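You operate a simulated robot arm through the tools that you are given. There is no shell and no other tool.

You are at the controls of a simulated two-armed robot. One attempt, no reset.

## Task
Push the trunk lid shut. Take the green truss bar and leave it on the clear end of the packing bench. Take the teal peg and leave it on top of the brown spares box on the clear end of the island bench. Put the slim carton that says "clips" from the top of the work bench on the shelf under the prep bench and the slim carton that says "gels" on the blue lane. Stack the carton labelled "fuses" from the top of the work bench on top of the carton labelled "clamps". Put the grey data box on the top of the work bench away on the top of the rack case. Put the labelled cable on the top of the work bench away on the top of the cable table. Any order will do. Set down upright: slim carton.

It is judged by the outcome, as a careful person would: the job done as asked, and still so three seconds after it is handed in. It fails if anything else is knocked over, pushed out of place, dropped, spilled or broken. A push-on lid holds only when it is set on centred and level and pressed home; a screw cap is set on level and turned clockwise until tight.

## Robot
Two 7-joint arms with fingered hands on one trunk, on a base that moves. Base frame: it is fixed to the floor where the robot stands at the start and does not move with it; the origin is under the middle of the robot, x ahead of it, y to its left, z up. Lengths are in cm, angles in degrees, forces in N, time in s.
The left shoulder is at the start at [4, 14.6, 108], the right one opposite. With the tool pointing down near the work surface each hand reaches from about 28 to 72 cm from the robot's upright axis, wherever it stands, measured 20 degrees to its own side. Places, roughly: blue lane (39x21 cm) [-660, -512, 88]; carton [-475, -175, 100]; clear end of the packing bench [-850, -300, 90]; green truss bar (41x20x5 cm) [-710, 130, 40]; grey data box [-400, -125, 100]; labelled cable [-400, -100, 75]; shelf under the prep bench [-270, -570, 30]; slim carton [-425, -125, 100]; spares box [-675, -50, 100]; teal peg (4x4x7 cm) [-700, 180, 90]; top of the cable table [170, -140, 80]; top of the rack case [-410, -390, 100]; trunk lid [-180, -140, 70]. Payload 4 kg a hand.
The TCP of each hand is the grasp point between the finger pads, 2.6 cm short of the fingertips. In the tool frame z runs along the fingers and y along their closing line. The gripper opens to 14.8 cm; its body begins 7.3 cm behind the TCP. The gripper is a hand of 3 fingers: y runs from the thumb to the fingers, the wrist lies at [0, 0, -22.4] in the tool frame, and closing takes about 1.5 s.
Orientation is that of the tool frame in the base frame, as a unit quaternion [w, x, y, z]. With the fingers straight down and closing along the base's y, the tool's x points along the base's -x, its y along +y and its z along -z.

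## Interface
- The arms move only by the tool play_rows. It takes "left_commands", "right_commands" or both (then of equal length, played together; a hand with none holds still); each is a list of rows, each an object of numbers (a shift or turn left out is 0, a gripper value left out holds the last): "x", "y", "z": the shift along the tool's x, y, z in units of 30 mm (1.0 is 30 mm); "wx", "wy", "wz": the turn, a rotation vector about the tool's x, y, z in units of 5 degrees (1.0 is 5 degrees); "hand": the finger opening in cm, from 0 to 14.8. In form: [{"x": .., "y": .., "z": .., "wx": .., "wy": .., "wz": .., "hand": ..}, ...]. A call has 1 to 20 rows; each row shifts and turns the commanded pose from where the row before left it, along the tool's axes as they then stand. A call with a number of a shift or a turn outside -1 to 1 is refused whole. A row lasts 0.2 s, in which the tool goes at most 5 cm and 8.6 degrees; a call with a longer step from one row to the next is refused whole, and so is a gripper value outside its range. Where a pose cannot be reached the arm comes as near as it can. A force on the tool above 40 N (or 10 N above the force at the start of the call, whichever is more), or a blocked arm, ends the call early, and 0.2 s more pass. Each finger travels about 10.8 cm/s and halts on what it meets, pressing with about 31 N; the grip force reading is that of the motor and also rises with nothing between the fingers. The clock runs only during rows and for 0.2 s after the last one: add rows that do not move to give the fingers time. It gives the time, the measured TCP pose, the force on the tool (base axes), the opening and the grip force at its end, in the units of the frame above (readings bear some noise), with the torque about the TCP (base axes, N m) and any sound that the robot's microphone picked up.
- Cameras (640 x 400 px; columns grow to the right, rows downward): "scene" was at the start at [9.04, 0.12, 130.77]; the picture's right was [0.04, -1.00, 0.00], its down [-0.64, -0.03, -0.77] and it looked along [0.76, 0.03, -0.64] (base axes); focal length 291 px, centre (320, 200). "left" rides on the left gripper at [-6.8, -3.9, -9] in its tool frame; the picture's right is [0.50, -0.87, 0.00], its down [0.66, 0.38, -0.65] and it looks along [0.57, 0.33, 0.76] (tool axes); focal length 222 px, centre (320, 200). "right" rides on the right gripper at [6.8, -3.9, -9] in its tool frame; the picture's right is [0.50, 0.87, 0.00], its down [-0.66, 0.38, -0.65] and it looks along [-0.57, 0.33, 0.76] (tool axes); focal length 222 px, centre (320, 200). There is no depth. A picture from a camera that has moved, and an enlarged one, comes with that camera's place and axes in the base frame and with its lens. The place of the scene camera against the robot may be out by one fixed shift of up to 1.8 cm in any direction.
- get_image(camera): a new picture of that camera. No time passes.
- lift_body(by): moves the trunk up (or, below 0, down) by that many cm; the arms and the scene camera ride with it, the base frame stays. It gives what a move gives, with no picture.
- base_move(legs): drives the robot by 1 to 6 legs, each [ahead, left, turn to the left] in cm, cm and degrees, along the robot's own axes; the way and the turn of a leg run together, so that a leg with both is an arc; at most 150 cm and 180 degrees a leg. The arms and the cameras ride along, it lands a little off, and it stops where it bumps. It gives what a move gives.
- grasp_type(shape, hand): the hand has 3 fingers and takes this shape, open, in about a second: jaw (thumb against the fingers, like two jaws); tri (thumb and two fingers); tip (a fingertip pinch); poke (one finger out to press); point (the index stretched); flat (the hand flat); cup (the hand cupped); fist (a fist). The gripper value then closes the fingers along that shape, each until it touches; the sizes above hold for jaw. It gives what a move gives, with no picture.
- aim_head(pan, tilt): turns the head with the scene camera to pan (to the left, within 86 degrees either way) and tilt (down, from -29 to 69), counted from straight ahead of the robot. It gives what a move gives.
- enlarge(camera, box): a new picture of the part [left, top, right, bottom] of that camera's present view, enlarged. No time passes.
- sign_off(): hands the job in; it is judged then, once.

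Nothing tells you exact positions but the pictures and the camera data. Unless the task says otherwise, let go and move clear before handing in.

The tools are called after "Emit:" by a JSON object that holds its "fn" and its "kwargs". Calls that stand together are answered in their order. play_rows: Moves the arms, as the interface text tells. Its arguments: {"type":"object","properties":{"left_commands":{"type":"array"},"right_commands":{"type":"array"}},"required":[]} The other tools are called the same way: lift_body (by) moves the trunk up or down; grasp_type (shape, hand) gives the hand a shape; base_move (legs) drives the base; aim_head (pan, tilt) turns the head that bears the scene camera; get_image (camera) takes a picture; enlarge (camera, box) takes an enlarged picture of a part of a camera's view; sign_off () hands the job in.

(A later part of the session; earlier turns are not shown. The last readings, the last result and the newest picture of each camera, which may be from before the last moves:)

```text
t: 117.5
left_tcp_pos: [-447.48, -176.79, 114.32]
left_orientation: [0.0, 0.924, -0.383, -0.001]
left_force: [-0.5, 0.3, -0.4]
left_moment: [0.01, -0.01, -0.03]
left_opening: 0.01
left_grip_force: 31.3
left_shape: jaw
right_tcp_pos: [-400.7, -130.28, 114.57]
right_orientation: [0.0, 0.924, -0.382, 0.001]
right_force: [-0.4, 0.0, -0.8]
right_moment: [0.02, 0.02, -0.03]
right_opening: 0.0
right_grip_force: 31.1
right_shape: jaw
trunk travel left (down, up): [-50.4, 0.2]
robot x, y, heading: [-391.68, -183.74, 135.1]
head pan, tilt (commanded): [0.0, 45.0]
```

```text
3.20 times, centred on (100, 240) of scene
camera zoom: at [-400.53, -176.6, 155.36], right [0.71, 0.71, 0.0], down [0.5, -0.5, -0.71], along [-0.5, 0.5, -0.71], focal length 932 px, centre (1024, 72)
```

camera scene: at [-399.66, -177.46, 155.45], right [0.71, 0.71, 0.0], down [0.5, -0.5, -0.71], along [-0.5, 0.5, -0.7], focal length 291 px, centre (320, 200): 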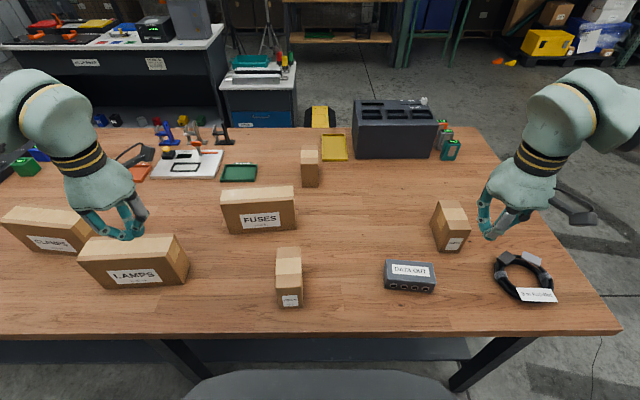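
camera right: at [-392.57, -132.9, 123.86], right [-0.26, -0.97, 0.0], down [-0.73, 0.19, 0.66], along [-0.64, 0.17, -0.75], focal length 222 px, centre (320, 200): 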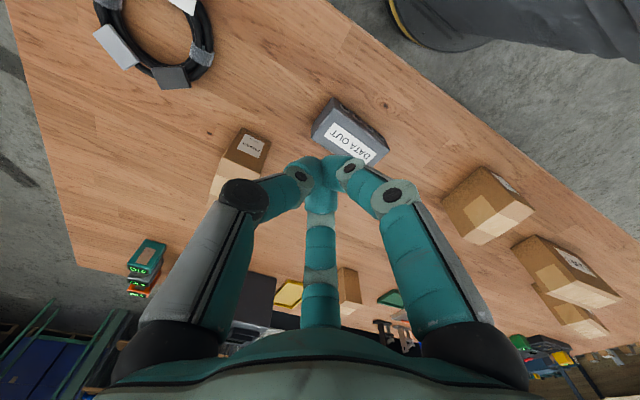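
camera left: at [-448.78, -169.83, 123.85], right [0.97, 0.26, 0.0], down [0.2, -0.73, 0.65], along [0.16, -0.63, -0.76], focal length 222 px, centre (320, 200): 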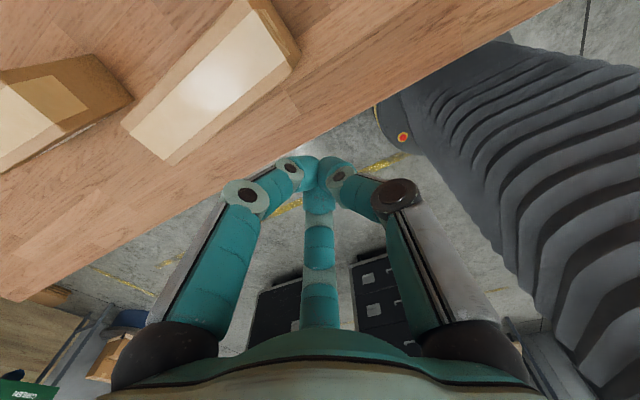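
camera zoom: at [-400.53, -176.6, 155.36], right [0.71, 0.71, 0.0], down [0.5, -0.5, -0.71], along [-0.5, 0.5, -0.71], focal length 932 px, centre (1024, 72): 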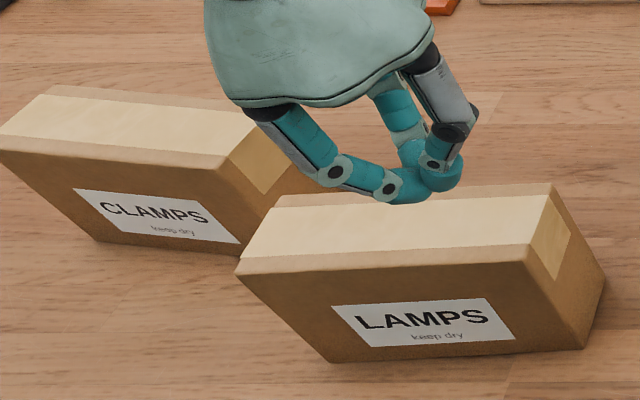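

The corrected scene camera agrees with the wrist camera: FUSES carton centre about [-451.4,-147.7], top z 99.7, faces turned to heading 140.5. I turn the left hand to close across its 6 cm depth.

Emit:
{"fn": "play_rows", "kwargs": {"left_commands": [{"wz": 0.995, "hand": 14}, {"wz": 0.995, "hand": 14}, {"wz": 0.995, "hand": 14}, {"wz": 0.995, "hand": 14}, {"wz": 0.995, "hand": 14}, {"wz": 0.995, "hand": 14}, {"wz": 0.995, "hand": 14}, {"wz": 0.995, "hand": 14}, {"wz": 0.995, "hand": 14}, {"wz": 0.995, "hand": 14}, {"wz": 0.995, "hand": 14}, {"wz": 0.995, "hand": 14}, {"wz": 0.995, "hand": 14}, {"wz": 0.995, "hand": 14}, {"wz": 0.995, "hand": 14}, {"wz": 0.995, "hand": 14}, {"wz": 0.995, "hand": 14}, {}]}}

Emit:
{"fn": "get_image", "kwargs": {"camera": "left"}}

Emit:
{"fn": "get_image", "kwargs": {"camera": "scene"}}

```text
t: 121.3
left_tcp_pos: [-447.26, -176.98, 114.36]
left_orientation: [-0.001, -0.426, 0.905, 0.0]
left_force: [0.1, 0.0, -0.1]
left_moment: [-0.01, 0.0, 0.0]
left_opening: 14.0
left_grip_force: 0.0
left_shape: jaw
right_tcp_pos: [-400.57, -130.3, 114.46]
right_orientation: [0.001, 0.924, -0.383, 0.001]
right_force: [0.6, -0.8, 0.6]
right_moment: [0.0, 0.0, -0.01]
right_opening: 0.02
right_grip_force: 30.8
right_shape: jaw
trunk travel left (down, up): [-50.4, 0.2]
robot x, y, heading: [-391.8, -183.59, 134.9]
head pan, tilt (commanded): [0.0, 45.0]
```

```text
taken
camera left: at [-440.08, -174.07, 123.46], right [0.35, -0.94, 0.0], down [-0.71, -0.26, 0.65], along [-0.61, -0.23, -0.76], focal length 222 px, centre (320, 200)
```

left: 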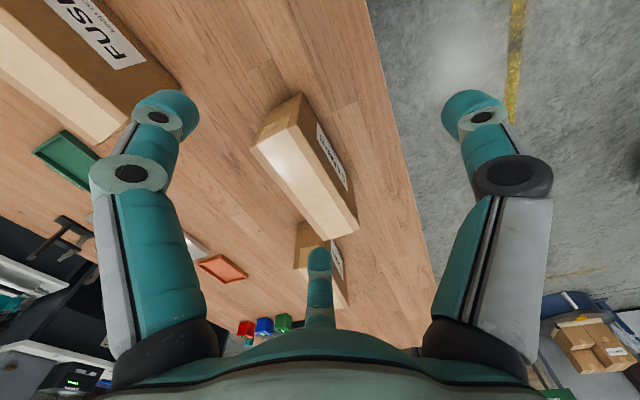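

```text
taken
camera scene: at [-400.43, -176.69, 155.37], right [0.71, 0.71, 0.0], down [0.5, -0.5, -0.71], along [-0.5, 0.5, -0.71], focal length 291 px, centre (320, 200)
```

scene: 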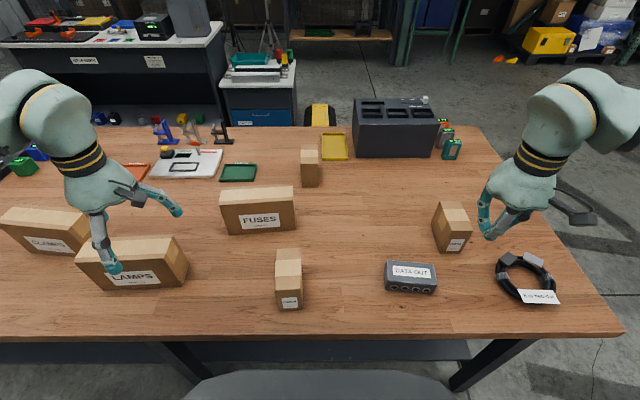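

Emit:
{"fn": "play_rows", "kwargs": {"left_commands": [{"x": -0.831, "y": 0.911}, {"x": -0.831, "y": 0.911}, {"x": -0.831, "y": 0.911}, {"x": -0.831, "y": 0.911}, {"x": -0.831, "y": 0.911}, {"x": -0.831, "y": 0.911}, {"x": -0.831, "y": 0.911}, {"x": -0.831, "y": 0.911}, {}, {}]}}

Emit:
{"fn": "get_image", "kwargs": {"camera": "left"}}

Emit:
{"fn": "get_image", "kwargs": {"camera": "scene"}}

```text
t: 123.5
left_tcp_pos: [-450.77, -152.48, 114.25]
left_orientation: [0.0, -0.427, 0.904, 0.0]
left_force: [-0.7, -1.0, -0.2]
left_moment: [0.03, 0.01, 0.0]
left_opening: 13.99
left_grip_force: 0.1
left_shape: jaw
left hand out of reach, approached as far as the arm can: row 7, 8
right_tcp_pos: [-400.63, -130.25, 114.45]
right_orientation: [0.0, 0.924, -0.383, 0.0]
right_force: [0.2, -0.6, 0.5]
right_moment: [0.01, 0.03, -0.04]
right_opening: 0.0
right_grip_force: 30.8
right_shape: jaw
trunk travel left (down, up): [-50.4, 0.2]
robot x, y, heading: [-392.01, -183.62, 134.7]
head pan, tilt (commanded): [0.0, 45.0]
```

```text
taken
camera left: at [-443.47, -149.67, 123.35], right [0.35, -0.94, 0.0], down [-0.71, -0.26, 0.65], along [-0.61, -0.23, -0.76], focal length 222 px, centre (320, 200)
```

left: 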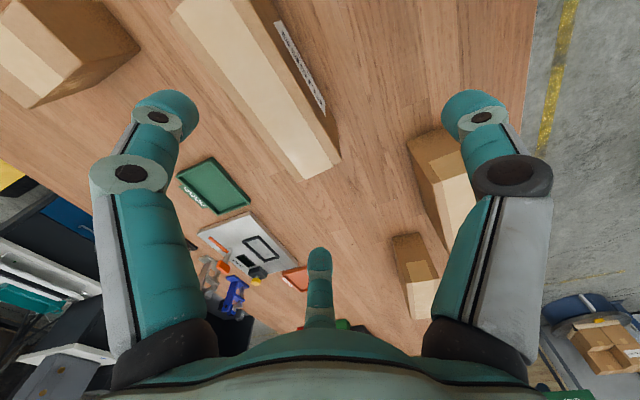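

```text
taken
camera scene: at [-400.38, -176.6, 155.37], right [0.71, 0.71, 0.0], down [0.5, -0.5, -0.71], along [-0.5, 0.5, -0.71], focal length 291 px, centre (320, 200)
```

scene: 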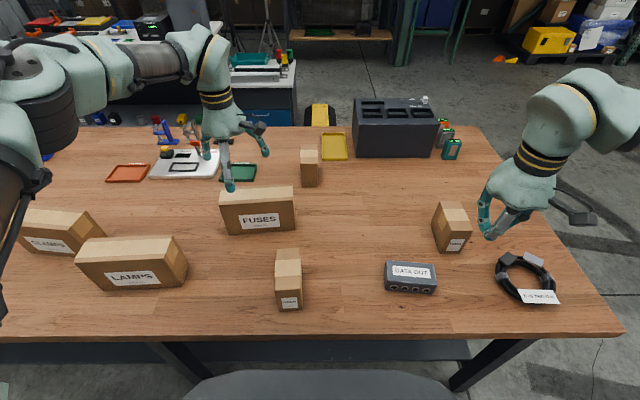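

Emit:
{"fn": "aim_head", "kwargs": {"pan": 0, "tilt": 69}}

Emit:
{"fn": "get_image", "kwargs": {"camera": "scene"}}

Emit:
{"fn": "get_image", "kwargs": {"camera": "right"}}

```text
t: 124.4
left_tcp_pos: [-450.72, -152.6, 114.17]
left_orientation: [0.0, -0.427, 0.904, 0.0]
left_force: [-0.7, 0.5, 0.6]
left_moment: [0.01, 0.02, -0.01]
left_opening: 13.99
left_grip_force: 0.0
left_shape: jaw
right_tcp_pos: [-400.57, -130.23, 114.45]
right_orientation: [0.001, 0.924, -0.382, 0.0]
right_force: [0.5, 0.3, 0.6]
right_moment: [-0.02, -0.01, 0.02]
right_opening: 0.0
right_grip_force: 31.3
right_shape: jaw
trunk travel left (down, up): [-50.4, 0.2]
robot x, y, heading: [-391.64, -183.8, 135.0]
head pan, tilt (commanded): [0.0, 68.8]
```

```text
taken
camera scene: at [-398.64, -178.5, 152.49], right [0.71, 0.71, 0.0], down [0.66, -0.66, -0.36], along [-0.26, 0.26, -0.93], focal length 291 px, centre (320, 200)
```

scene: 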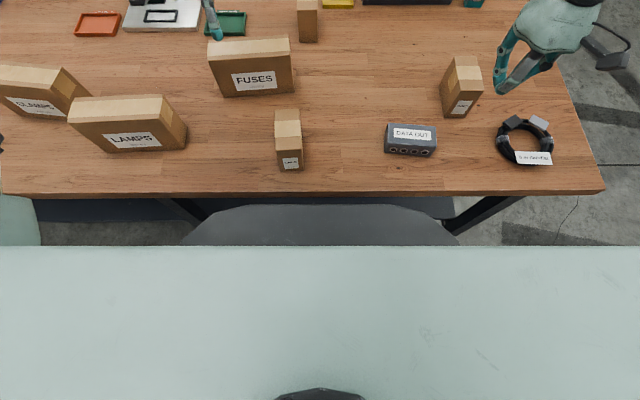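

```text
taken
camera right: at [-393.17, -132.31, 123.58], right [-0.26, -0.97, 0.0], down [-0.73, 0.2, 0.65], along [-0.63, 0.17, -0.76], focal length 222 px, centre (320, 200)
```

right: 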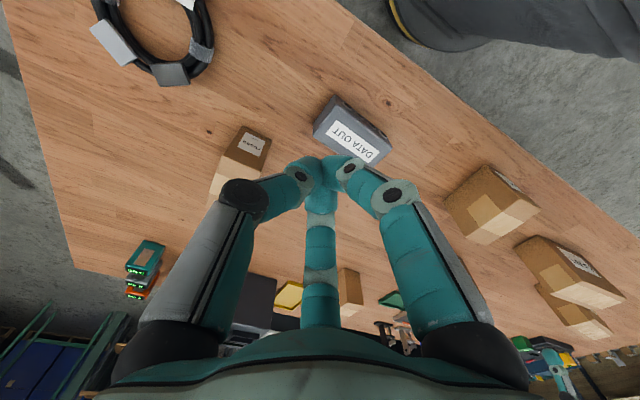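

I move the base 5 cm closer so the carton is well within reach.

Emit:
{"fn": "base_move", "kwargs": {"legs": [[5, 0, 0]]}}

Emit:
{"fn": "aim_head", "kwargs": {"pan": 10, "tilt": 45}}

Emit:
{"fn": "play_rows", "kwargs": {"left_commands": [{}, {}, {}]}}

Emit:
{"fn": "get_image", "kwargs": {"camera": "left"}}

Emit:
{"fn": "get_image", "kwargs": {"camera": "scene"}}

```text
t: 125.4
left_tcp_pos: [-453.58, -149.73, 114.85]
left_orientation: [-0.002, -0.427, 0.904, 0.005]
left_force: [0.3, 0.0, 0.7]
left_moment: [0.03, 0.07, 0.0]
left_opening: 13.97
left_grip_force: 0.0
left_shape: jaw
right_tcp_pos: [-403.42, -127.33, 114.94]
right_orientation: [-0.001, 0.923, -0.384, -0.005]
right_force: [-0.7, -0.9, -0.6]
right_moment: [0.05, 0.04, 0.0]
right_opening: 0.0
right_grip_force: 31.0
right_shape: jaw
trunk travel left (down, up): [-50.4, 0.2]
robot x, y, heading: [-395.15, -180.13, 135.0]
head pan, tilt (commanded): [0.0, 68.8]
```

```text
t: 126.2
left_tcp_pos: [-454.31, -148.95, 114.13]
left_orientation: [-0.001, -0.426, 0.905, 0.0]
left_force: [0.2, -0.4, 0.0]
left_moment: [0.0, -0.01, -0.02]
left_opening: 13.98
left_grip_force: 0.0
left_shape: jaw
right_tcp_pos: [-404.18, -126.75, 114.32]
right_orientation: [0.001, 0.924, -0.383, 0.001]
right_force: [-0.1, -0.2, -0.1]
right_moment: [-0.03, 0.03, -0.04]
right_opening: 0.0
right_grip_force: 31.3
right_shape: jaw
trunk travel left (down, up): [-50.4, 0.2]
robot x, y, heading: [-395.38, -180.7, 135.1]
head pan, tilt (commanded): [10.0, 45.0]
```

```text
t: 127.0
left_tcp_pos: [-454.29, -149.06, 114.25]
left_orientation: [0.0, -0.427, 0.904, 0.0]
left_force: [-0.3, 0.1, -1.3]
left_moment: [0.0, 0.01, 0.02]
left_opening: 13.98
left_grip_force: 0.0
left_shape: jaw
right_tcp_pos: [-404.13, -126.78, 114.35]
right_orientation: [0.002, 0.923, -0.384, 0.0]
right_force: [-1.2, 0.6, -0.3]
right_moment: [-0.03, 0.0, 0.03]
right_opening: 0.0
right_grip_force: 30.6
right_shape: jaw
trunk travel left (down, up): [-50.4, 0.2]
robot x, y, heading: [-394.93, -179.73, 135.1]
head pan, tilt (commanded): [10.0, 45.0]
```

```text
taken
camera left: at [-446.99, -146.23, 123.37], right [0.35, -0.94, 0.0], down [-0.71, -0.27, 0.65], along [-0.61, -0.23, -0.76], focal length 222 px, centre (320, 200)
```

left: 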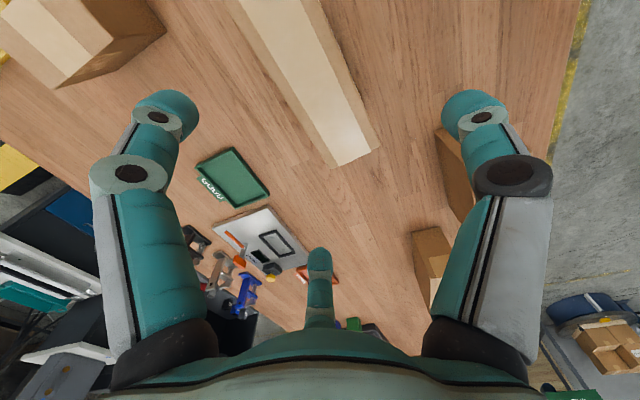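

```text
taken
camera scene: at [-404.83, -174.26, 155.37], right [0.57, 0.82, 0.0], down [0.58, -0.41, -0.71], along [-0.58, 0.41, -0.71], focal length 291 px, centre (320, 200)
```

scene: 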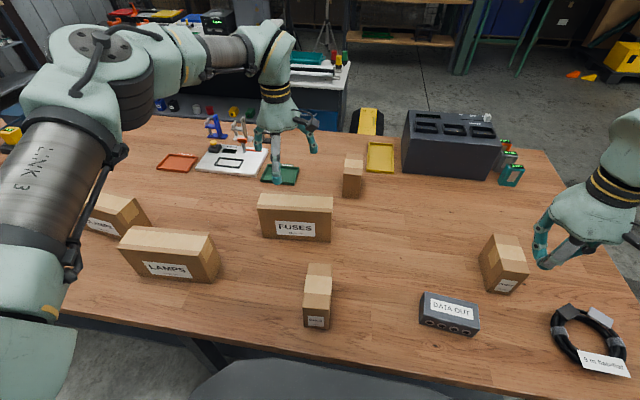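

Emit:
{"fn": "play_rows", "kwargs": {"left_commands": [{"y": -0.37}, {}, {}]}}

```text
t: 127.8
left_tcp_pos: [-453.26, -149.74, 114.3]
left_orientation: [0.0, -0.427, 0.904, 0.001]
left_force: [-0.8, 0.1, 0.7]
left_moment: [0.03, 0.0, -0.04]
left_opening: 13.99
left_grip_force: 0.1
left_shape: jaw
right_tcp_pos: [-404.0, -126.68, 114.38]
right_orientation: [0.001, 0.924, -0.383, -0.001]
right_force: [0.2, 0.1, 0.2]
right_moment: [0.0, 0.02, 0.01]
right_opening: 0.01
right_grip_force: 31.6
right_shape: jaw
trunk travel left (down, up): [-50.4, 0.2]
robot x, y, heading: [-395.49, -179.85, 134.8]
head pan, tilt (commanded): [10.0, 45.0]
```

Emit:
{"fn": "play_rows", "kwargs": {"left_commands": [{"x": -0.9}, {"z": 0.8}, {"z": 0.8}, {"z": 0.8}, {"z": 0.6}, {}, {}]}}

Emit:
{"fn": "get_image", "kwargs": {"camera": "left"}}

Emit:
{"fn": "enlarge", "kwargs": {"camera": "scene", "box": [200, 60, 400, 260]}}

```text
t: 129.4
left_tcp_pos: [-451.56, -147.57, 105.2]
left_orientation: [-0.001, -0.426, 0.905, 0.001]
left_force: [-0.2, 0.2, 0.2]
left_moment: [0.06, -0.03, 0.02]
left_opening: 13.99
left_grip_force: 0.1
left_shape: jaw
right_tcp_pos: [-404.03, -126.71, 114.5]
right_orientation: [0.0, 0.923, -0.384, -0.001]
right_force: [0.3, -0.1, -0.6]
right_moment: [-0.01, 0.0, 0.03]
right_opening: 0.01
right_grip_force: 31.3
right_shape: jaw
trunk travel left (down, up): [-50.4, 0.2]
robot x, y, heading: [-395.28, -180.4, 135.0]
head pan, tilt (commanded): [10.0, 45.0]
```

```text
taken
camera left: at [-444.33, -144.82, 114.33], right [0.35, -0.94, 0.0], down [-0.71, -0.27, 0.65], along [-0.61, -0.23, -0.76], focal length 222 px, centre (320, 200)
```

left: 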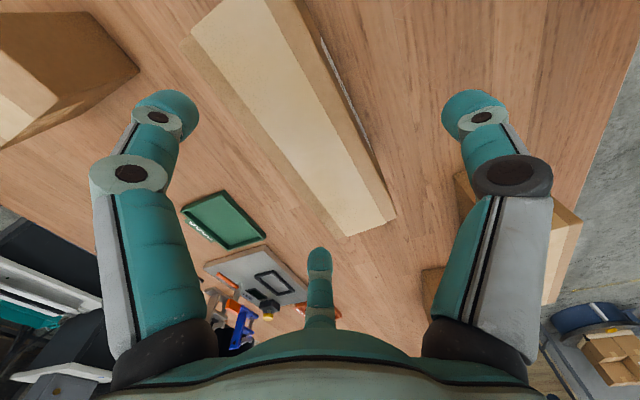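

```text
2.00 times, centred on (300, 160) of scene
camera zoom: at [-404.78, -174.28, 155.37], right [0.57, 0.82, 0.0], down [0.58, -0.41, -0.71], along [-0.58, 0.41, -0.71], focal length 583 px, centre (360, 280)
```

zoom: 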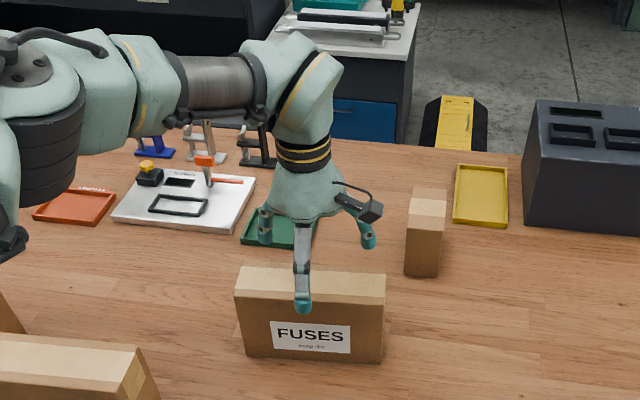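

Fingers straddle the FUSES carton well. I go down and grip.

Emit:
{"fn": "play_rows", "kwargs": {"left_commands": [{"z": 0.78}, {"z": 0.78}, {"z": 0.78}, {"z": 0.73}, {}, {"hand": 3}, {"hand": 3}, {"hand": 3}, {"hand": 3}, {"hand": 3}, {"hand": 3}, {"hand": 3}, {"hand": 3}]}}

Emit:
{"fn": "get_image", "kwargs": {"camera": "left"}}

Emit:
{"fn": "enlarge", "kwargs": {"camera": "scene", "box": [200, 60, 400, 260]}}

```text
t: 130.2
left_tcp_pos: [-451.81, -147.17, 101.23]
left_orientation: [-0.002, -0.426, 0.904, 0.016]
left_force: [3.1, 0.6, 14.5]
left_moment: [-0.3, 0.96, 0.14]
left_opening: 14.0
left_grip_force: 0.0
left_shape: jaw
right_tcp_pos: [-403.69, -126.83, 114.63]
right_orientation: [0.0, 0.924, -0.383, -0.002]
right_force: [-0.1, 0.2, -0.4]
right_moment: [-0.01, -0.01, 0.03]
right_opening: 0.0
right_grip_force: 31.0
right_shape: jaw
trunk travel left (down, up): [-50.4, 0.2]
robot x, y, heading: [-395.35, -180.2, 134.9]
head pan, tilt (commanded): [10.0, 45.0]
stopped in row 3 (left hand): the force on the tool passed its limit at 45 N (the readings are from after the stop); the commanded pose is now the measured one
```

```text
taken
camera left: at [-444.5, -144.58, 110.3], right [0.35, -0.94, -0.03], down [-0.7, -0.28, 0.66], along [-0.63, -0.21, -0.75], focal length 222 px, centre (320, 200)
```

left: 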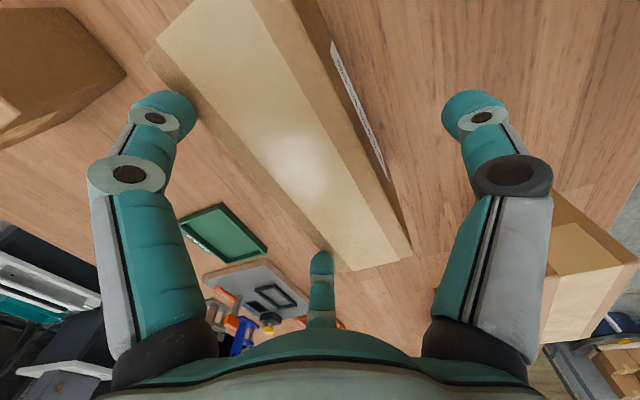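

```text
2.00 times, centred on (300, 160) of scene
camera zoom: at [-404.36, -174.52, 155.41], right [0.57, 0.82, 0.0], down [0.58, -0.41, -0.71], along [-0.58, 0.41, -0.7], focal length 583 px, centre (360, 280)
```

zoom: 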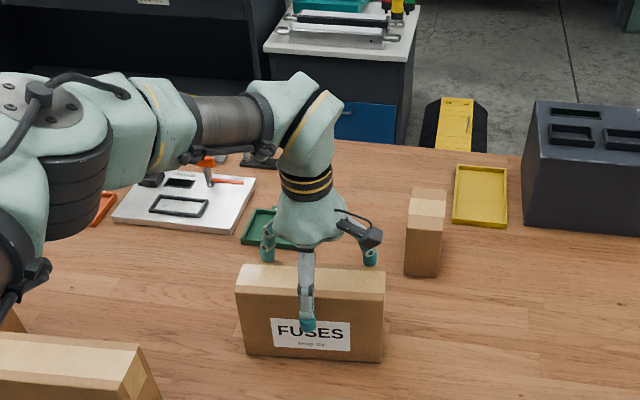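

The far fingers sit only 4.4 cm past the TCP (three-finger spread), so one landed on the carton's top edge. I lift, shift 2 cm forward and straighten.

Emit:
{"fn": "play_rows", "kwargs": {"left_commands": [{"z": -0.8}, {"z": -0.8, "wx": 0.35, "wy": 0.12}, {"y": 0.7}, {}, {}]}}

Emit:
{"fn": "get_image", "kwargs": {"camera": "left"}}

Emit:
{"fn": "enlarge", "kwargs": {"camera": "scene", "box": [200, 60, 400, 260]}}

```text
t: 131.4
left_tcp_pos: [-452.77, -146.69, 105.6]
left_orientation: [0.0, -0.427, 0.904, -0.004]
left_force: [-0.1, 0.3, 0.2]
left_moment: [0.0, 0.0, 0.0]
left_opening: 13.99
left_grip_force: 0.0
left_shape: jaw
left hand out of reach, approached as far as the arm can: row 3
right_tcp_pos: [-404.05, -126.77, 114.55]
right_orientation: [0.002, 0.924, -0.383, 0.0]
right_force: [-0.6, 0.3, -0.2]
right_moment: [0.04, 0.03, 0.01]
right_opening: 0.01
right_grip_force: 31.5
right_shape: jaw
trunk travel left (down, up): [-50.4, 0.2]
robot x, y, heading: [-395.11, -180.3, 134.9]
head pan, tilt (commanded): [10.0, 45.0]
```

```text
taken
camera left: at [-445.55, -143.83, 114.66], right [0.35, -0.94, 0.01], down [-0.71, -0.26, 0.65], along [-0.61, -0.23, -0.76], focal length 222 px, centre (320, 200)
```

left: 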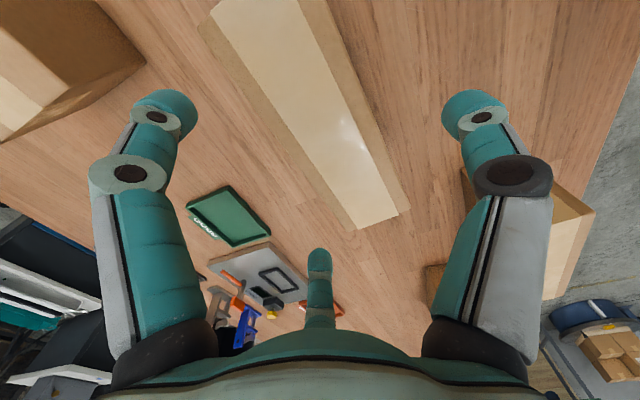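

```text
2.00 times, centred on (300, 160) of scene
camera zoom: at [-404.75, -174.34, 155.38], right [0.57, 0.82, 0.0], down [0.58, -0.41, -0.71], along [-0.58, 0.41, -0.71], focal length 583 px, centre (360, 280)
```

zoom: 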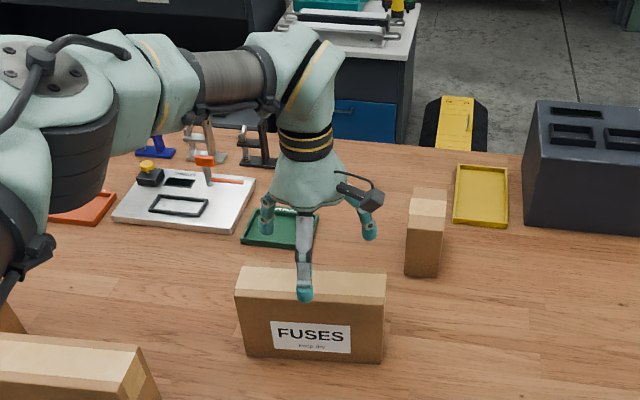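

I turn the hand by 180° so the thumb is on the far side, which needs less reach.

Emit:
{"fn": "play_rows", "kwargs": {"left_commands": [{"z": -0.5, "y": -0.5, "wz": -1}, {"wz": -1}, {"wz": -1}, {"wz": -1}, {"wz": -1}, {"wz": -1}, {"wz": -1}, {"wz": -1}, {"wz": -1}, {"wz": -1}, {"wz": -1}, {"wz": -1}, {"wz": -1}, {"wz": -1}, {"wz": -1}, {"wz": -1}, {"wz": -1}, {"wz": -1}, {"wz": -1}, {"wz": -1}]}}

Emit:
{"fn": "play_rows", "kwargs": {"left_commands": [{"wz": -1}, {"wz": -1}, {"wz": -1}, {"wz": -1}, {"wz": -1}, {"wz": -1}, {"wz": -1}, {"wz": -1}, {"wz": -1}, {"wz": -1}, {"wz": -1}, {"wz": -1}, {"wz": -1}, {"wz": -1}, {"wz": -1}, {"wz": -1}, {}, {}]}}

Emit:
{"fn": "get_image", "kwargs": {"camera": "left"}}

Emit:
{"fn": "enlarge", "kwargs": {"camera": "scene", "box": [200, 60, 400, 260]}}

```text
t: 135.6
left_tcp_pos: [-451.81, -147.56, 107.05]
left_orientation: [0.003, 0.967, -0.253, 0.003]
left_force: [-1.0, 0.6, 0.0]
left_moment: [-0.02, 0.0, -0.04]
left_opening: 14.02
left_grip_force: 0.1
left_shape: jaw
right_tcp_pos: [-404.16, -126.84, 114.37]
right_orientation: [0.0, 0.924, -0.383, -0.001]
right_force: [-0.6, 0.8, -0.2]
right_moment: [0.0, 0.0, 0.01]
right_opening: 0.0
right_grip_force: 30.8
right_shape: jaw
trunk travel left (down, up): [-50.4, 0.2]
robot x, y, heading: [-395.13, -180.12, 134.9]
head pan, tilt (commanded): [10.0, 45.0]
```

```text
t: 139.4
left_tcp_pos: [-451.79, -147.35, 106.91]
left_orientation: [0.004, 0.904, 0.427, 0.0]
left_force: [-0.5, -0.2, -0.4]
left_moment: [0.0, -0.03, 0.03]
left_opening: 13.98
left_grip_force: 0.2
left_shape: jaw
right_tcp_pos: [-404.14, -126.69, 114.41]
right_orientation: [0.001, 0.924, -0.383, 0.0]
right_force: [-0.5, 0.4, -0.3]
right_moment: [-0.03, 0.01, 0.0]
right_opening: 0.01
right_grip_force: 31.0
right_shape: jaw
trunk travel left (down, up): [-50.4, 0.2]
robot x, y, heading: [-395.0, -180.03, 134.8]
head pan, tilt (commanded): [10.0, 45.0]
```

```text
taken
camera left: at [-459.19, -150.08, 116.1], right [-0.35, 0.94, -0.01], down [0.71, 0.27, 0.65], along [0.62, 0.22, -0.76], focal length 222 px, centre (320, 200)
```

left: 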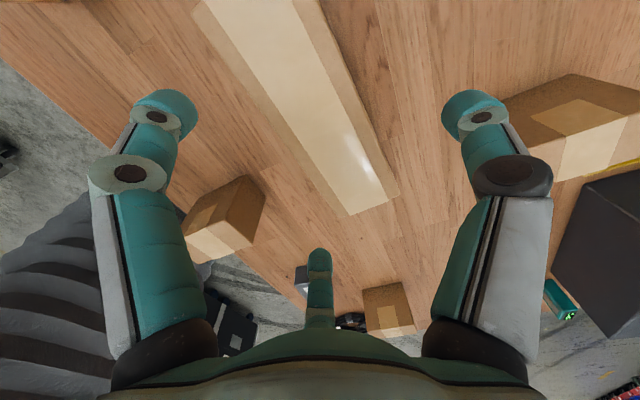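

```text
2.00 times, centred on (300, 160) of scene
camera zoom: at [-404.82, -174.28, 155.37], right [0.57, 0.82, 0.0], down [0.58, -0.41, -0.71], along [-0.58, 0.41, -0.71], focal length 583 px, centre (360, 280)
```

zoom: 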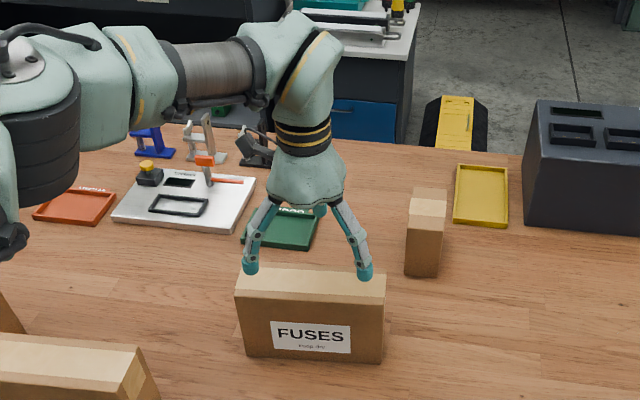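

Emit:
{"fn": "enlarge", "kwargs": {"camera": "left", "box": [180, 0, 500, 240]}}

Emit:
{"fn": "enlarge", "kwargs": {"camera": "scene", "box": [240, 170, 360, 260]}}

```text
1.67 times, centred on (340, 120) of left
camera zoom: at [-459.19, -150.08, 116.1], right [-0.35, 0.94, -0.01], down [0.71, 0.27, 0.65], along [0.62, 0.22, -0.76], focal length 370 px, centre (287, 333)
```

zoom: 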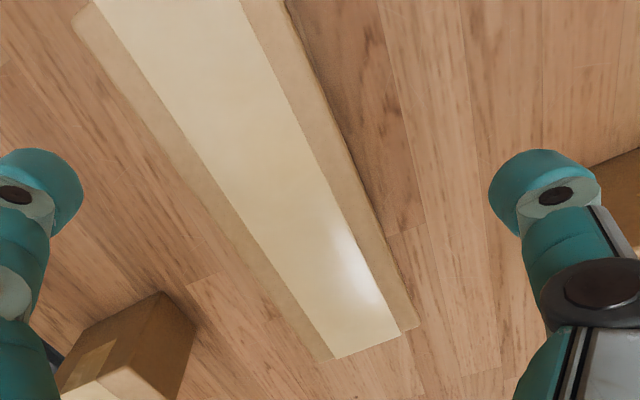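

```text
4.44 times, centred on (300, 215) of scene
camera zoom: at [-404.82, -174.28, 155.37], right [0.57, 0.82, 0.0], down [0.58, -0.41, -0.71], along [-0.58, 0.41, -0.71], focal length 1295 px, centre (409, 133)
```

zoom: 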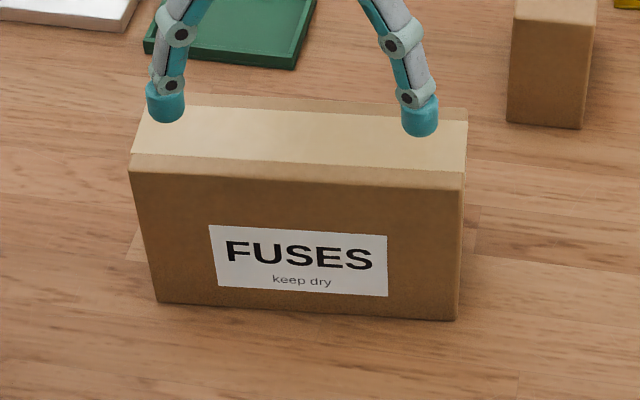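

Emit:
{"fn": "play_rows", "kwargs": {"left_commands": [{"x": -0.2, "y": 0.68}, {}, {"z": 0.5}, {"z": 0.5}, {"z": 0.5}, {"z": 0.5}, {"z": 0.5}, {"z": 0.5}, {"z": 0.5}, {"z": 0.2}, {}]}}

Emit:
{"fn": "get_image", "kwargs": {"camera": "left"}}

Emit:
{"fn": "enlarge", "kwargs": {"camera": "scene", "box": [220, 120, 380, 260]}}

```text
t: 141.8
left_tcp_pos: [-450.44, -149.26, 95.97]
left_orientation: [0.004, 0.904, 0.427, 0.0]
left_force: [0.1, 0.3, 0.7]
left_moment: [0.02, 0.01, -0.03]
left_opening: 13.99
left_grip_force: 0.1
left_shape: jaw
right_tcp_pos: [-404.09, -126.75, 114.37]
right_orientation: [0.0, 0.924, -0.383, 0.0]
right_force: [0.6, -1.5, 0.8]
right_moment: [-0.03, -0.03, 0.0]
right_opening: 0.02
right_grip_force: 30.8
right_shape: jaw
trunk travel left (down, up): [-50.4, 0.2]
robot x, y, heading: [-395.27, -180.34, 135.1]
head pan, tilt (commanded): [10.0, 45.0]
```

```text
taken
camera left: at [-457.88, -151.94, 105.0], right [-0.35, 0.94, -0.01], down [0.71, 0.27, 0.65], along [0.62, 0.22, -0.76], focal length 222 px, centre (320, 200)
```

left: 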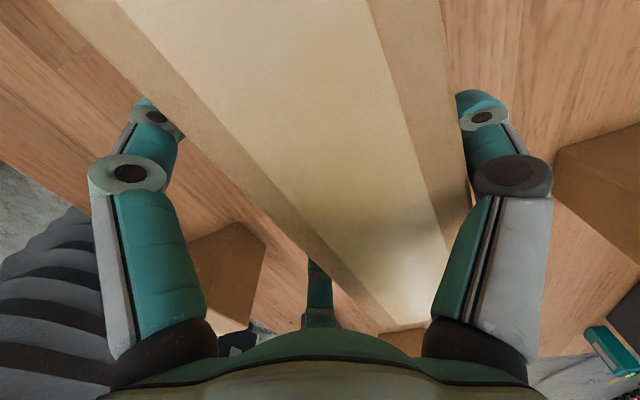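

```text
2.86 times, centred on (300, 190) of scene
camera zoom: at [-404.81, -174.29, 155.37], right [0.57, 0.82, 0.0], down [0.58, -0.41, -0.71], along [-0.58, 0.41, -0.71], focal length 832 px, centre (377, 229)
```

zoom: 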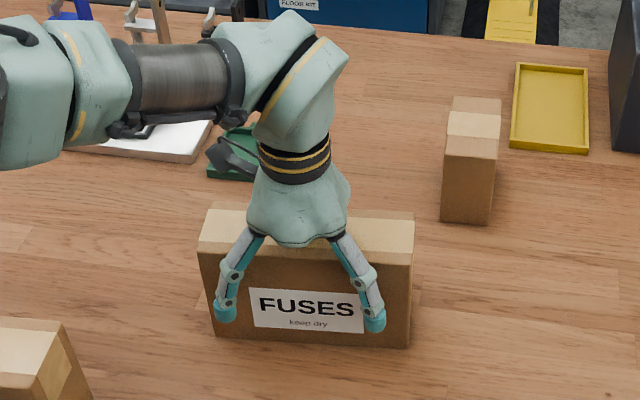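

Fingers straddle the carton cleanly. I close.

Emit:
{"fn": "play_rows", "kwargs": {"left_commands": [{"hand": 3}, {"hand": 3}, {"hand": 3}, {"hand": 3}, {"hand": 3}, {"hand": 3}, {"hand": 3}, {"hand": 3}]}}

Emit:
{"fn": "enlarge", "kwargs": {"camera": "scene", "box": [220, 120, 380, 260]}}

```text
t: 143.6
left_tcp_pos: [-450.59, -149.23, 95.68]
left_orientation: [0.005, 0.905, 0.426, 0.0]
left_force: [1.5, -0.4, 0.0]
left_moment: [0.0, -0.03, -0.07]
left_opening: 7.11
left_grip_force: 30.7
left_shape: jaw
right_tcp_pos: [-404.07, -126.69, 114.49]
right_orientation: [0.001, 0.924, -0.383, -0.001]
right_force: [-0.2, -0.9, 0.4]
right_moment: [0.03, 0.0, 0.01]
right_opening: 0.0
right_grip_force: 30.8
right_shape: jaw
trunk travel left (down, up): [-50.4, 0.2]
robot x, y, heading: [-395.42, -180.57, 134.8]
head pan, tilt (commanded): [10.0, 45.0]
```

```text
2.86 times, centred on (300, 190) of scene
camera zoom: at [-404.86, -174.25, 155.36], right [0.57, 0.82, 0.0], down [0.58, -0.41, -0.71], along [-0.58, 0.41, -0.71], focal length 832 px, centre (377, 229)
```

zoom: 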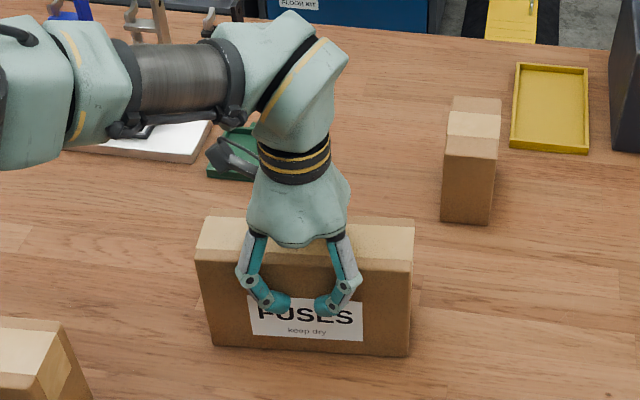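

Emit:
{"fn": "play_rows", "kwargs": {"left_commands": [{"z": -0.3}, {"z": -0.5}, {"z": -0.8}, {"z": -1}, {"z": -1}, {"z": -1}, {"z": -1}, {"z": -0.6}, {}, {}]}}

Emit:
{"fn": "get_image", "kwargs": {"camera": "scene"}}

Emit:
{"fn": "get_image", "kwargs": {"camera": "left"}}

```text
t: 145.8
left_tcp_pos: [-450.75, -149.27, 114.58]
left_orientation: [0.005, 0.904, 0.427, 0.0]
left_force: [0.1, 0.2, -8.5]
left_moment: [-0.08, -0.11, 0.0]
left_opening: 7.06
left_grip_force: 31.3
left_shape: jaw
right_tcp_pos: [-404.15, -126.71, 114.5]
right_orientation: [0.001, 0.924, -0.382, 0.0]
right_force: [-0.5, 0.5, -0.6]
right_moment: [-0.02, 0.03, 0.02]
right_opening: 0.0
right_grip_force: 31.5
right_shape: jaw
trunk travel left (down, up): [-50.4, 0.2]
robot x, y, heading: [-395.22, -180.36, 135.0]
head pan, tilt (commanded): [10.0, 45.0]
```

```text
taken
camera scene: at [-404.96, -174.21, 155.36], right [0.57, 0.82, 0.0], down [0.58, -0.41, -0.71], along [-0.58, 0.41, -0.71], focal length 291 px, centre (320, 200)
```

scene: 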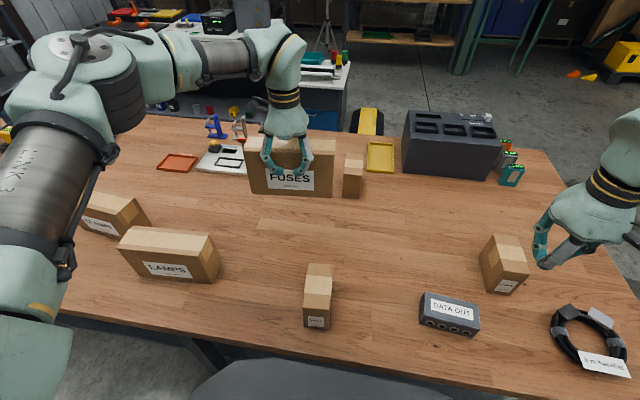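

```text
taken
camera left: at [-458.13, -151.8, 123.68], right [-0.35, 0.94, -0.01], down [0.71, 0.27, 0.66], along [0.62, 0.22, -0.76], focal length 222 px, centre (320, 200)
```

left: 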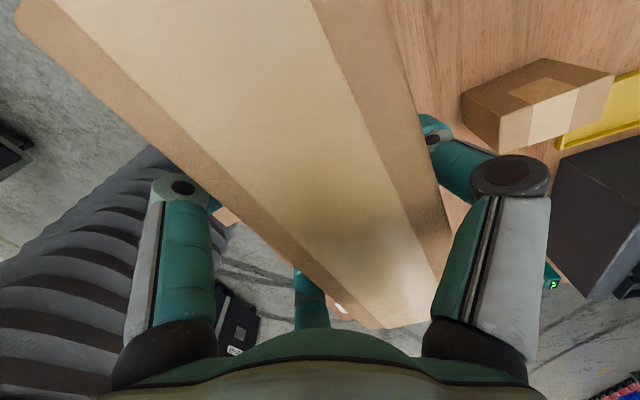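

The carton hangs level in the hand. I drive left along the bench to the CLAMPS carton.

Emit:
{"fn": "base_move", "kwargs": {"legs": [[0, 50, 0]]}}

Emit:
{"fn": "aim_head", "kwargs": {"pan": 10, "tilt": 45}}

Emit:
{"fn": "play_rows", "kwargs": {"left_commands": [{}, {}, {}, {}]}}

Emit:
{"fn": "get_image", "kwargs": {"camera": "scene"}}

Emit:
{"fn": "get_image", "kwargs": {"camera": "left"}}

Emit:
{"fn": "get_image", "kwargs": {"camera": "right"}}

```text
t: 148.7
left_tcp_pos: [-485.79, -183.91, 114.61]
left_orientation: [0.005, 0.906, 0.424, 0.0]
left_force: [0.7, 0.7, -8.8]
left_moment: [-0.09, -0.1, -0.01]
left_opening: 7.07
left_grip_force: 31.0
left_shape: jaw
right_tcp_pos: [-439.2, -161.9, 114.34]
right_orientation: [0.001, 0.922, -0.387, 0.001]
right_force: [-0.2, 0.7, -0.1]
right_moment: [0.0, 0.05, 0.0]
right_opening: 0.0
right_grip_force: 31.3
right_shape: jaw
trunk travel left (down, up): [-50.4, 0.2]
robot x, y, heading: [-431.37, -215.39, 134.3]
head pan, tilt (commanded): [10.0, 45.0]
```

```text
t: 149.3
left_tcp_pos: [-485.84, -183.82, 114.46]
left_orientation: [0.006, 0.906, 0.424, 0.001]
left_force: [0.3, 0.6, -8.7]
left_moment: [-0.1, -0.11, 0.03]
left_opening: 7.04
left_grip_force: 31.2
left_shape: jaw
right_tcp_pos: [-439.25, -161.86, 114.35]
right_orientation: [0.001, 0.922, -0.387, 0.001]
right_force: [0.2, 0.5, 0.3]
right_moment: [0.0, 0.0, 0.01]
right_opening: 0.01
right_grip_force: 31.0
right_shape: jaw
trunk travel left (down, up): [-50.4, 0.2]
robot x, y, heading: [-430.56, -215.57, 134.5]
head pan, tilt (commanded): [10.0, 45.0]
```

```text
t: 150.3
left_tcp_pos: [-486.04, -184.03, 114.45]
left_orientation: [0.004, 0.906, 0.423, 0.001]
left_force: [-0.2, -0.8, -8.9]
left_moment: [-0.1, -0.06, -0.01]
left_opening: 7.08
left_grip_force: 30.8
left_shape: jaw
right_tcp_pos: [-439.37, -161.93, 114.47]
right_orientation: [0.001, 0.922, -0.387, 0.001]
right_force: [0.3, -1.0, 0.3]
right_moment: [0.0, 0.02, -0.05]
right_opening: 0.02
right_grip_force: 31.1
right_shape: jaw
trunk travel left (down, up): [-50.4, 0.2]
robot x, y, heading: [-430.77, -215.43, 134.4]
head pan, tilt (commanded): [10.0, 45.0]
```

```text
taken
camera scene: at [-440.49, -209.43, 155.36], right [0.58, 0.81, 0.0], down [0.58, -0.41, -0.71], along [-0.58, 0.41, -0.71], focal length 291 px, centre (320, 200)
```

scene: 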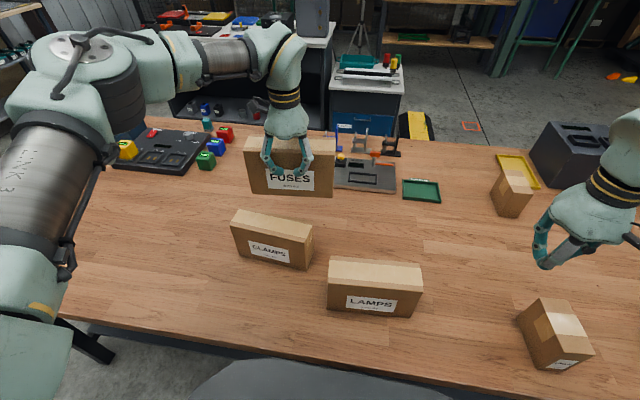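

```text
taken
camera left: at [-493.46, -186.59, 123.66], right [-0.34, 0.94, -0.01], down [0.71, 0.27, 0.66], along [0.62, 0.22, -0.76], focal length 222 px, centre (320, 200)
```

left: 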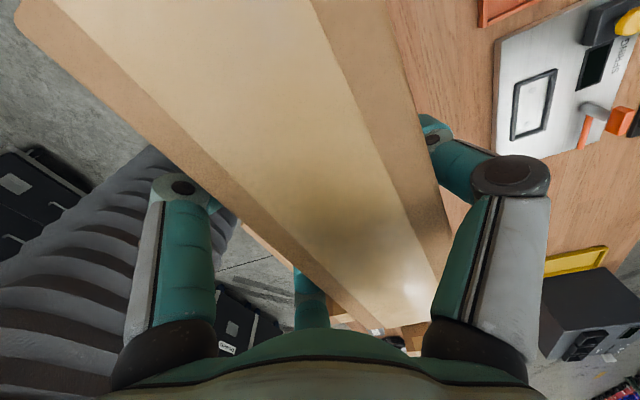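

```text
taken
camera right: at [-431.93, -164.01, 123.55], right [-0.27, -0.96, 0.0], down [-0.73, 0.2, 0.65], along [-0.63, 0.17, -0.76], focal length 222 px, centre (320, 200)
```

right: 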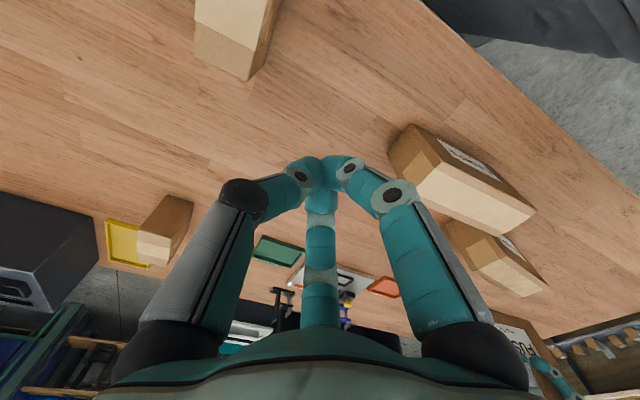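

Now CLAMPS is clear to see below the held carton; I zoom in to measure it from both cameras.

Emit:
{"fn": "enlarge", "kwargs": {"camera": "scene", "box": [220, 190, 340, 290]}}

Emit:
{"fn": "enlarge", "kwargs": {"camera": "right", "box": [380, 110, 560, 310]}}

Emit:
{"fn": "enlarge", "kwargs": {"camera": "scene", "box": [230, 120, 350, 210]}}

```text
4.00 times, centred on (280, 240) of scene
camera zoom: at [-440.49, -209.43, 155.36], right [0.58, 0.81, 0.0], down [0.58, -0.41, -0.71], along [-0.58, 0.41, -0.71], focal length 1166 px, centre (480, 40)
```

zoom: 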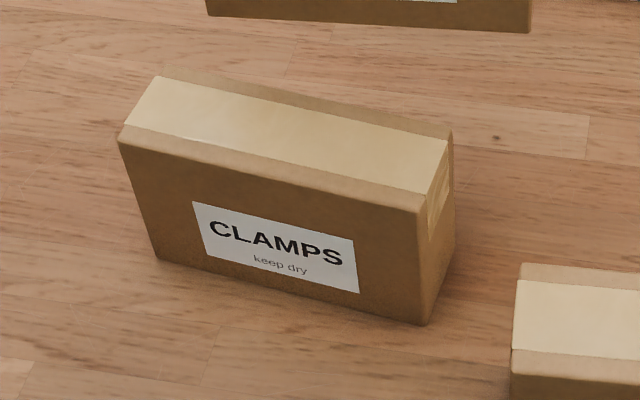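

```text
2.00 times, centred on (470, 210) of right
camera zoom: at [-431.93, -164.01, 123.55], right [-0.27, -0.96, 0.0], down [-0.73, 0.2, 0.65], along [-0.63, 0.17, -0.76], focal length 444 px, centre (20, 180)
```

zoom: 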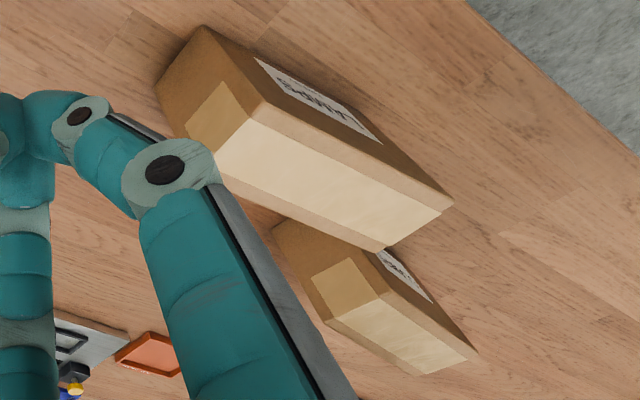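

```text
4.44 times, centred on (290, 165) of scene
camera zoom: at [-440.49, -209.43, 155.36], right [0.58, 0.81, 0.0], down [0.58, -0.41, -0.71], along [-0.58, 0.41, -0.71], focal length 1295 px, centre (453, 356)
```

zoom: 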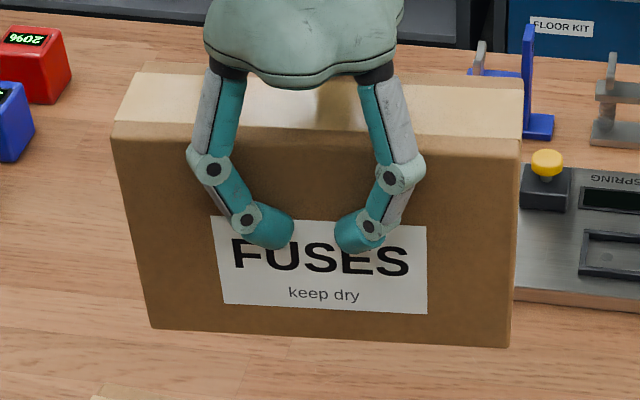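

Emit:
{"fn": "play_rows", "kwargs": {"left_commands": [{"wz": 0.71}, {"wz": 0.71}, {"wz": 0.71}, {"x": -0.337, "y": 0.977}, {"x": -0.337, "y": 0.977}, {"x": -0.337, "y": 0.977}, {"z": 0.7}, {"z": 0.6}, {}, {}]}}

Emit:
{"fn": "get_image", "kwargs": {"camera": "scene"}}

Emit:
{"fn": "enlarge", "kwargs": {"camera": "scene", "box": [210, 150, 350, 290]}}

Emit:
{"fn": "enlarge", "kwargs": {"camera": "right", "box": [380, 110, 640, 400]}}

```text
t: 152.5
left_tcp_pos: [-482.7, -192.97, 110.78]
left_orientation: [0.004, 0.941, 0.338, 0.001]
left_force: [0.4, -0.2, -8.7]
left_moment: [-0.1, -0.06, 0.03]
left_opening: 7.06
left_grip_force: 30.7
left_shape: jaw
right_tcp_pos: [-439.3, -161.95, 114.37]
right_orientation: [0.0, 0.922, -0.387, 0.001]
right_force: [0.5, 0.6, -0.7]
right_moment: [-0.03, 0.01, 0.02]
right_opening: 0.0
right_grip_force: 31.2
right_shape: jaw
trunk travel left (down, up): [-50.4, 0.2]
robot x, y, heading: [-430.99, -215.57, 134.4]
head pan, tilt (commanded): [10.0, 45.0]
```

```text
taken
camera scene: at [-440.45, -209.43, 155.36], right [0.58, 0.81, 0.0], down [0.58, -0.41, -0.71], along [-0.58, 0.41, -0.71], focal length 291 px, centre (320, 200)
```

scene: 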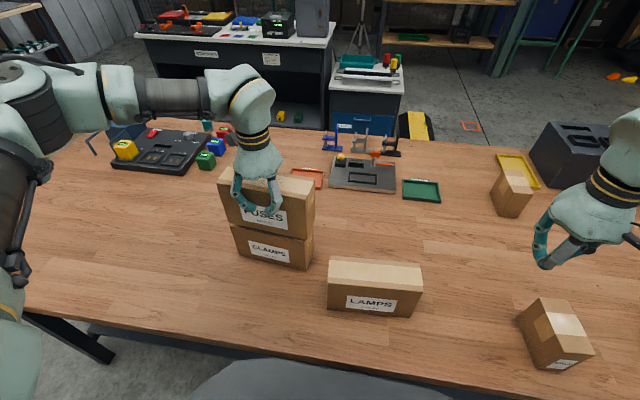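

```text
2.86 times, centred on (280, 220) of scene
camera zoom: at [-440.45, -209.43, 155.36], right [0.58, 0.81, 0.0], down [0.58, -0.41, -0.71], along [-0.58, 0.41, -0.71], focal length 832 px, centre (434, 143)
```

zoom: 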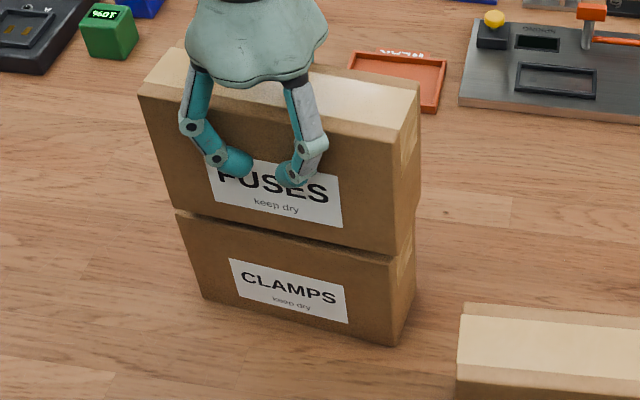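

```text
1.38 times, centred on (510, 255) of right
camera zoom: at [-431.9, -164.01, 123.55], right [-0.27, -0.96, 0.0], down [-0.73, 0.2, 0.65], along [-0.63, 0.17, -0.76], focal length 306 px, centre (58, 124)
```

zoom: 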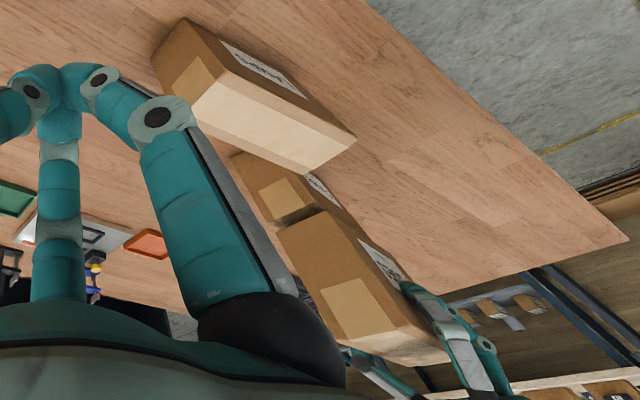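

Emit:
{"fn": "enlarge", "kwargs": {"camera": "right", "box": [460, 200, 600, 300]}}

Emit:
{"fn": "enlarge", "kwargs": {"camera": "scene", "box": [220, 210, 320, 270]}}

Emit:
{"fn": "get_image", "kwargs": {"camera": "left"}}

```text
4.00 times, centred on (530, 250) of right
camera zoom: at [-431.9, -164.01, 123.55], right [-0.27, -0.96, 0.0], down [-0.73, 0.2, 0.65], along [-0.63, 0.17, -0.76], focal length 888 px, centre (-520, 0)
```

zoom: 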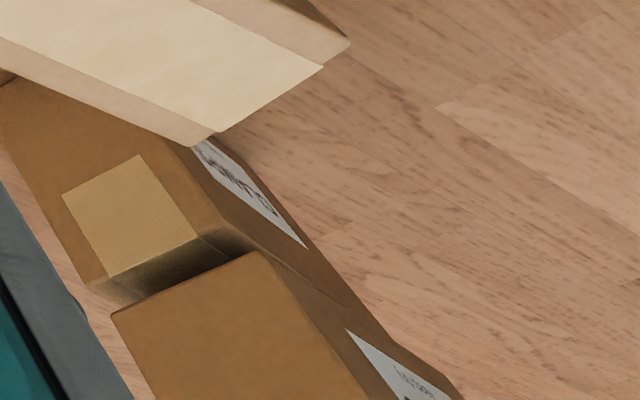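

```text
6.40 times, centred on (270, 240) of scene
camera zoom: at [-440.45, -209.43, 155.36], right [0.58, 0.81, 0.0], down [0.58, -0.41, -0.71], along [-0.58, 0.41, -0.71], focal length 1865 px, centre (640, -56)
```

zoom: 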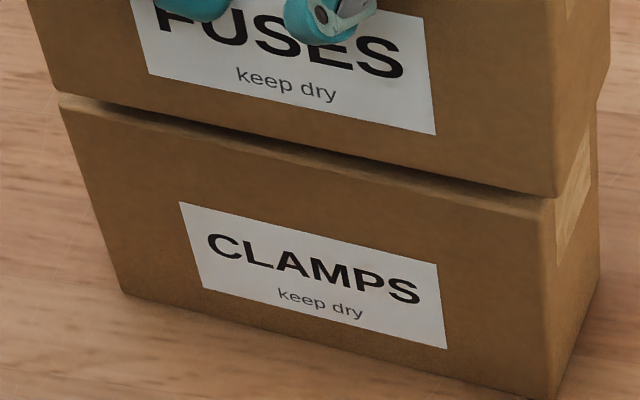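

```text
taken
camera left: at [-490.5, -194.02, 119.81], right [-0.16, 0.99, -0.01], down [0.74, 0.13, 0.66], along [0.65, 0.1, -0.75], focal length 222 px, centre (320, 200)
```

left: 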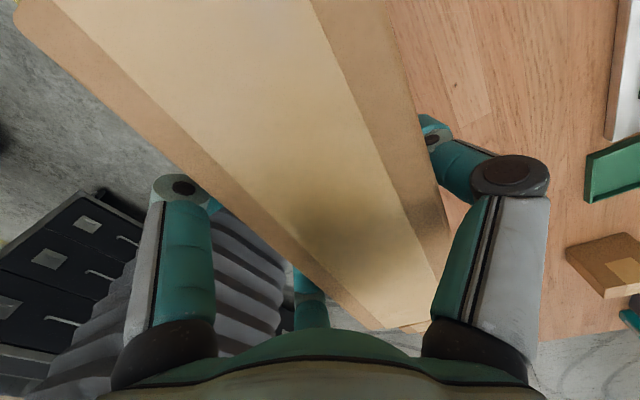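

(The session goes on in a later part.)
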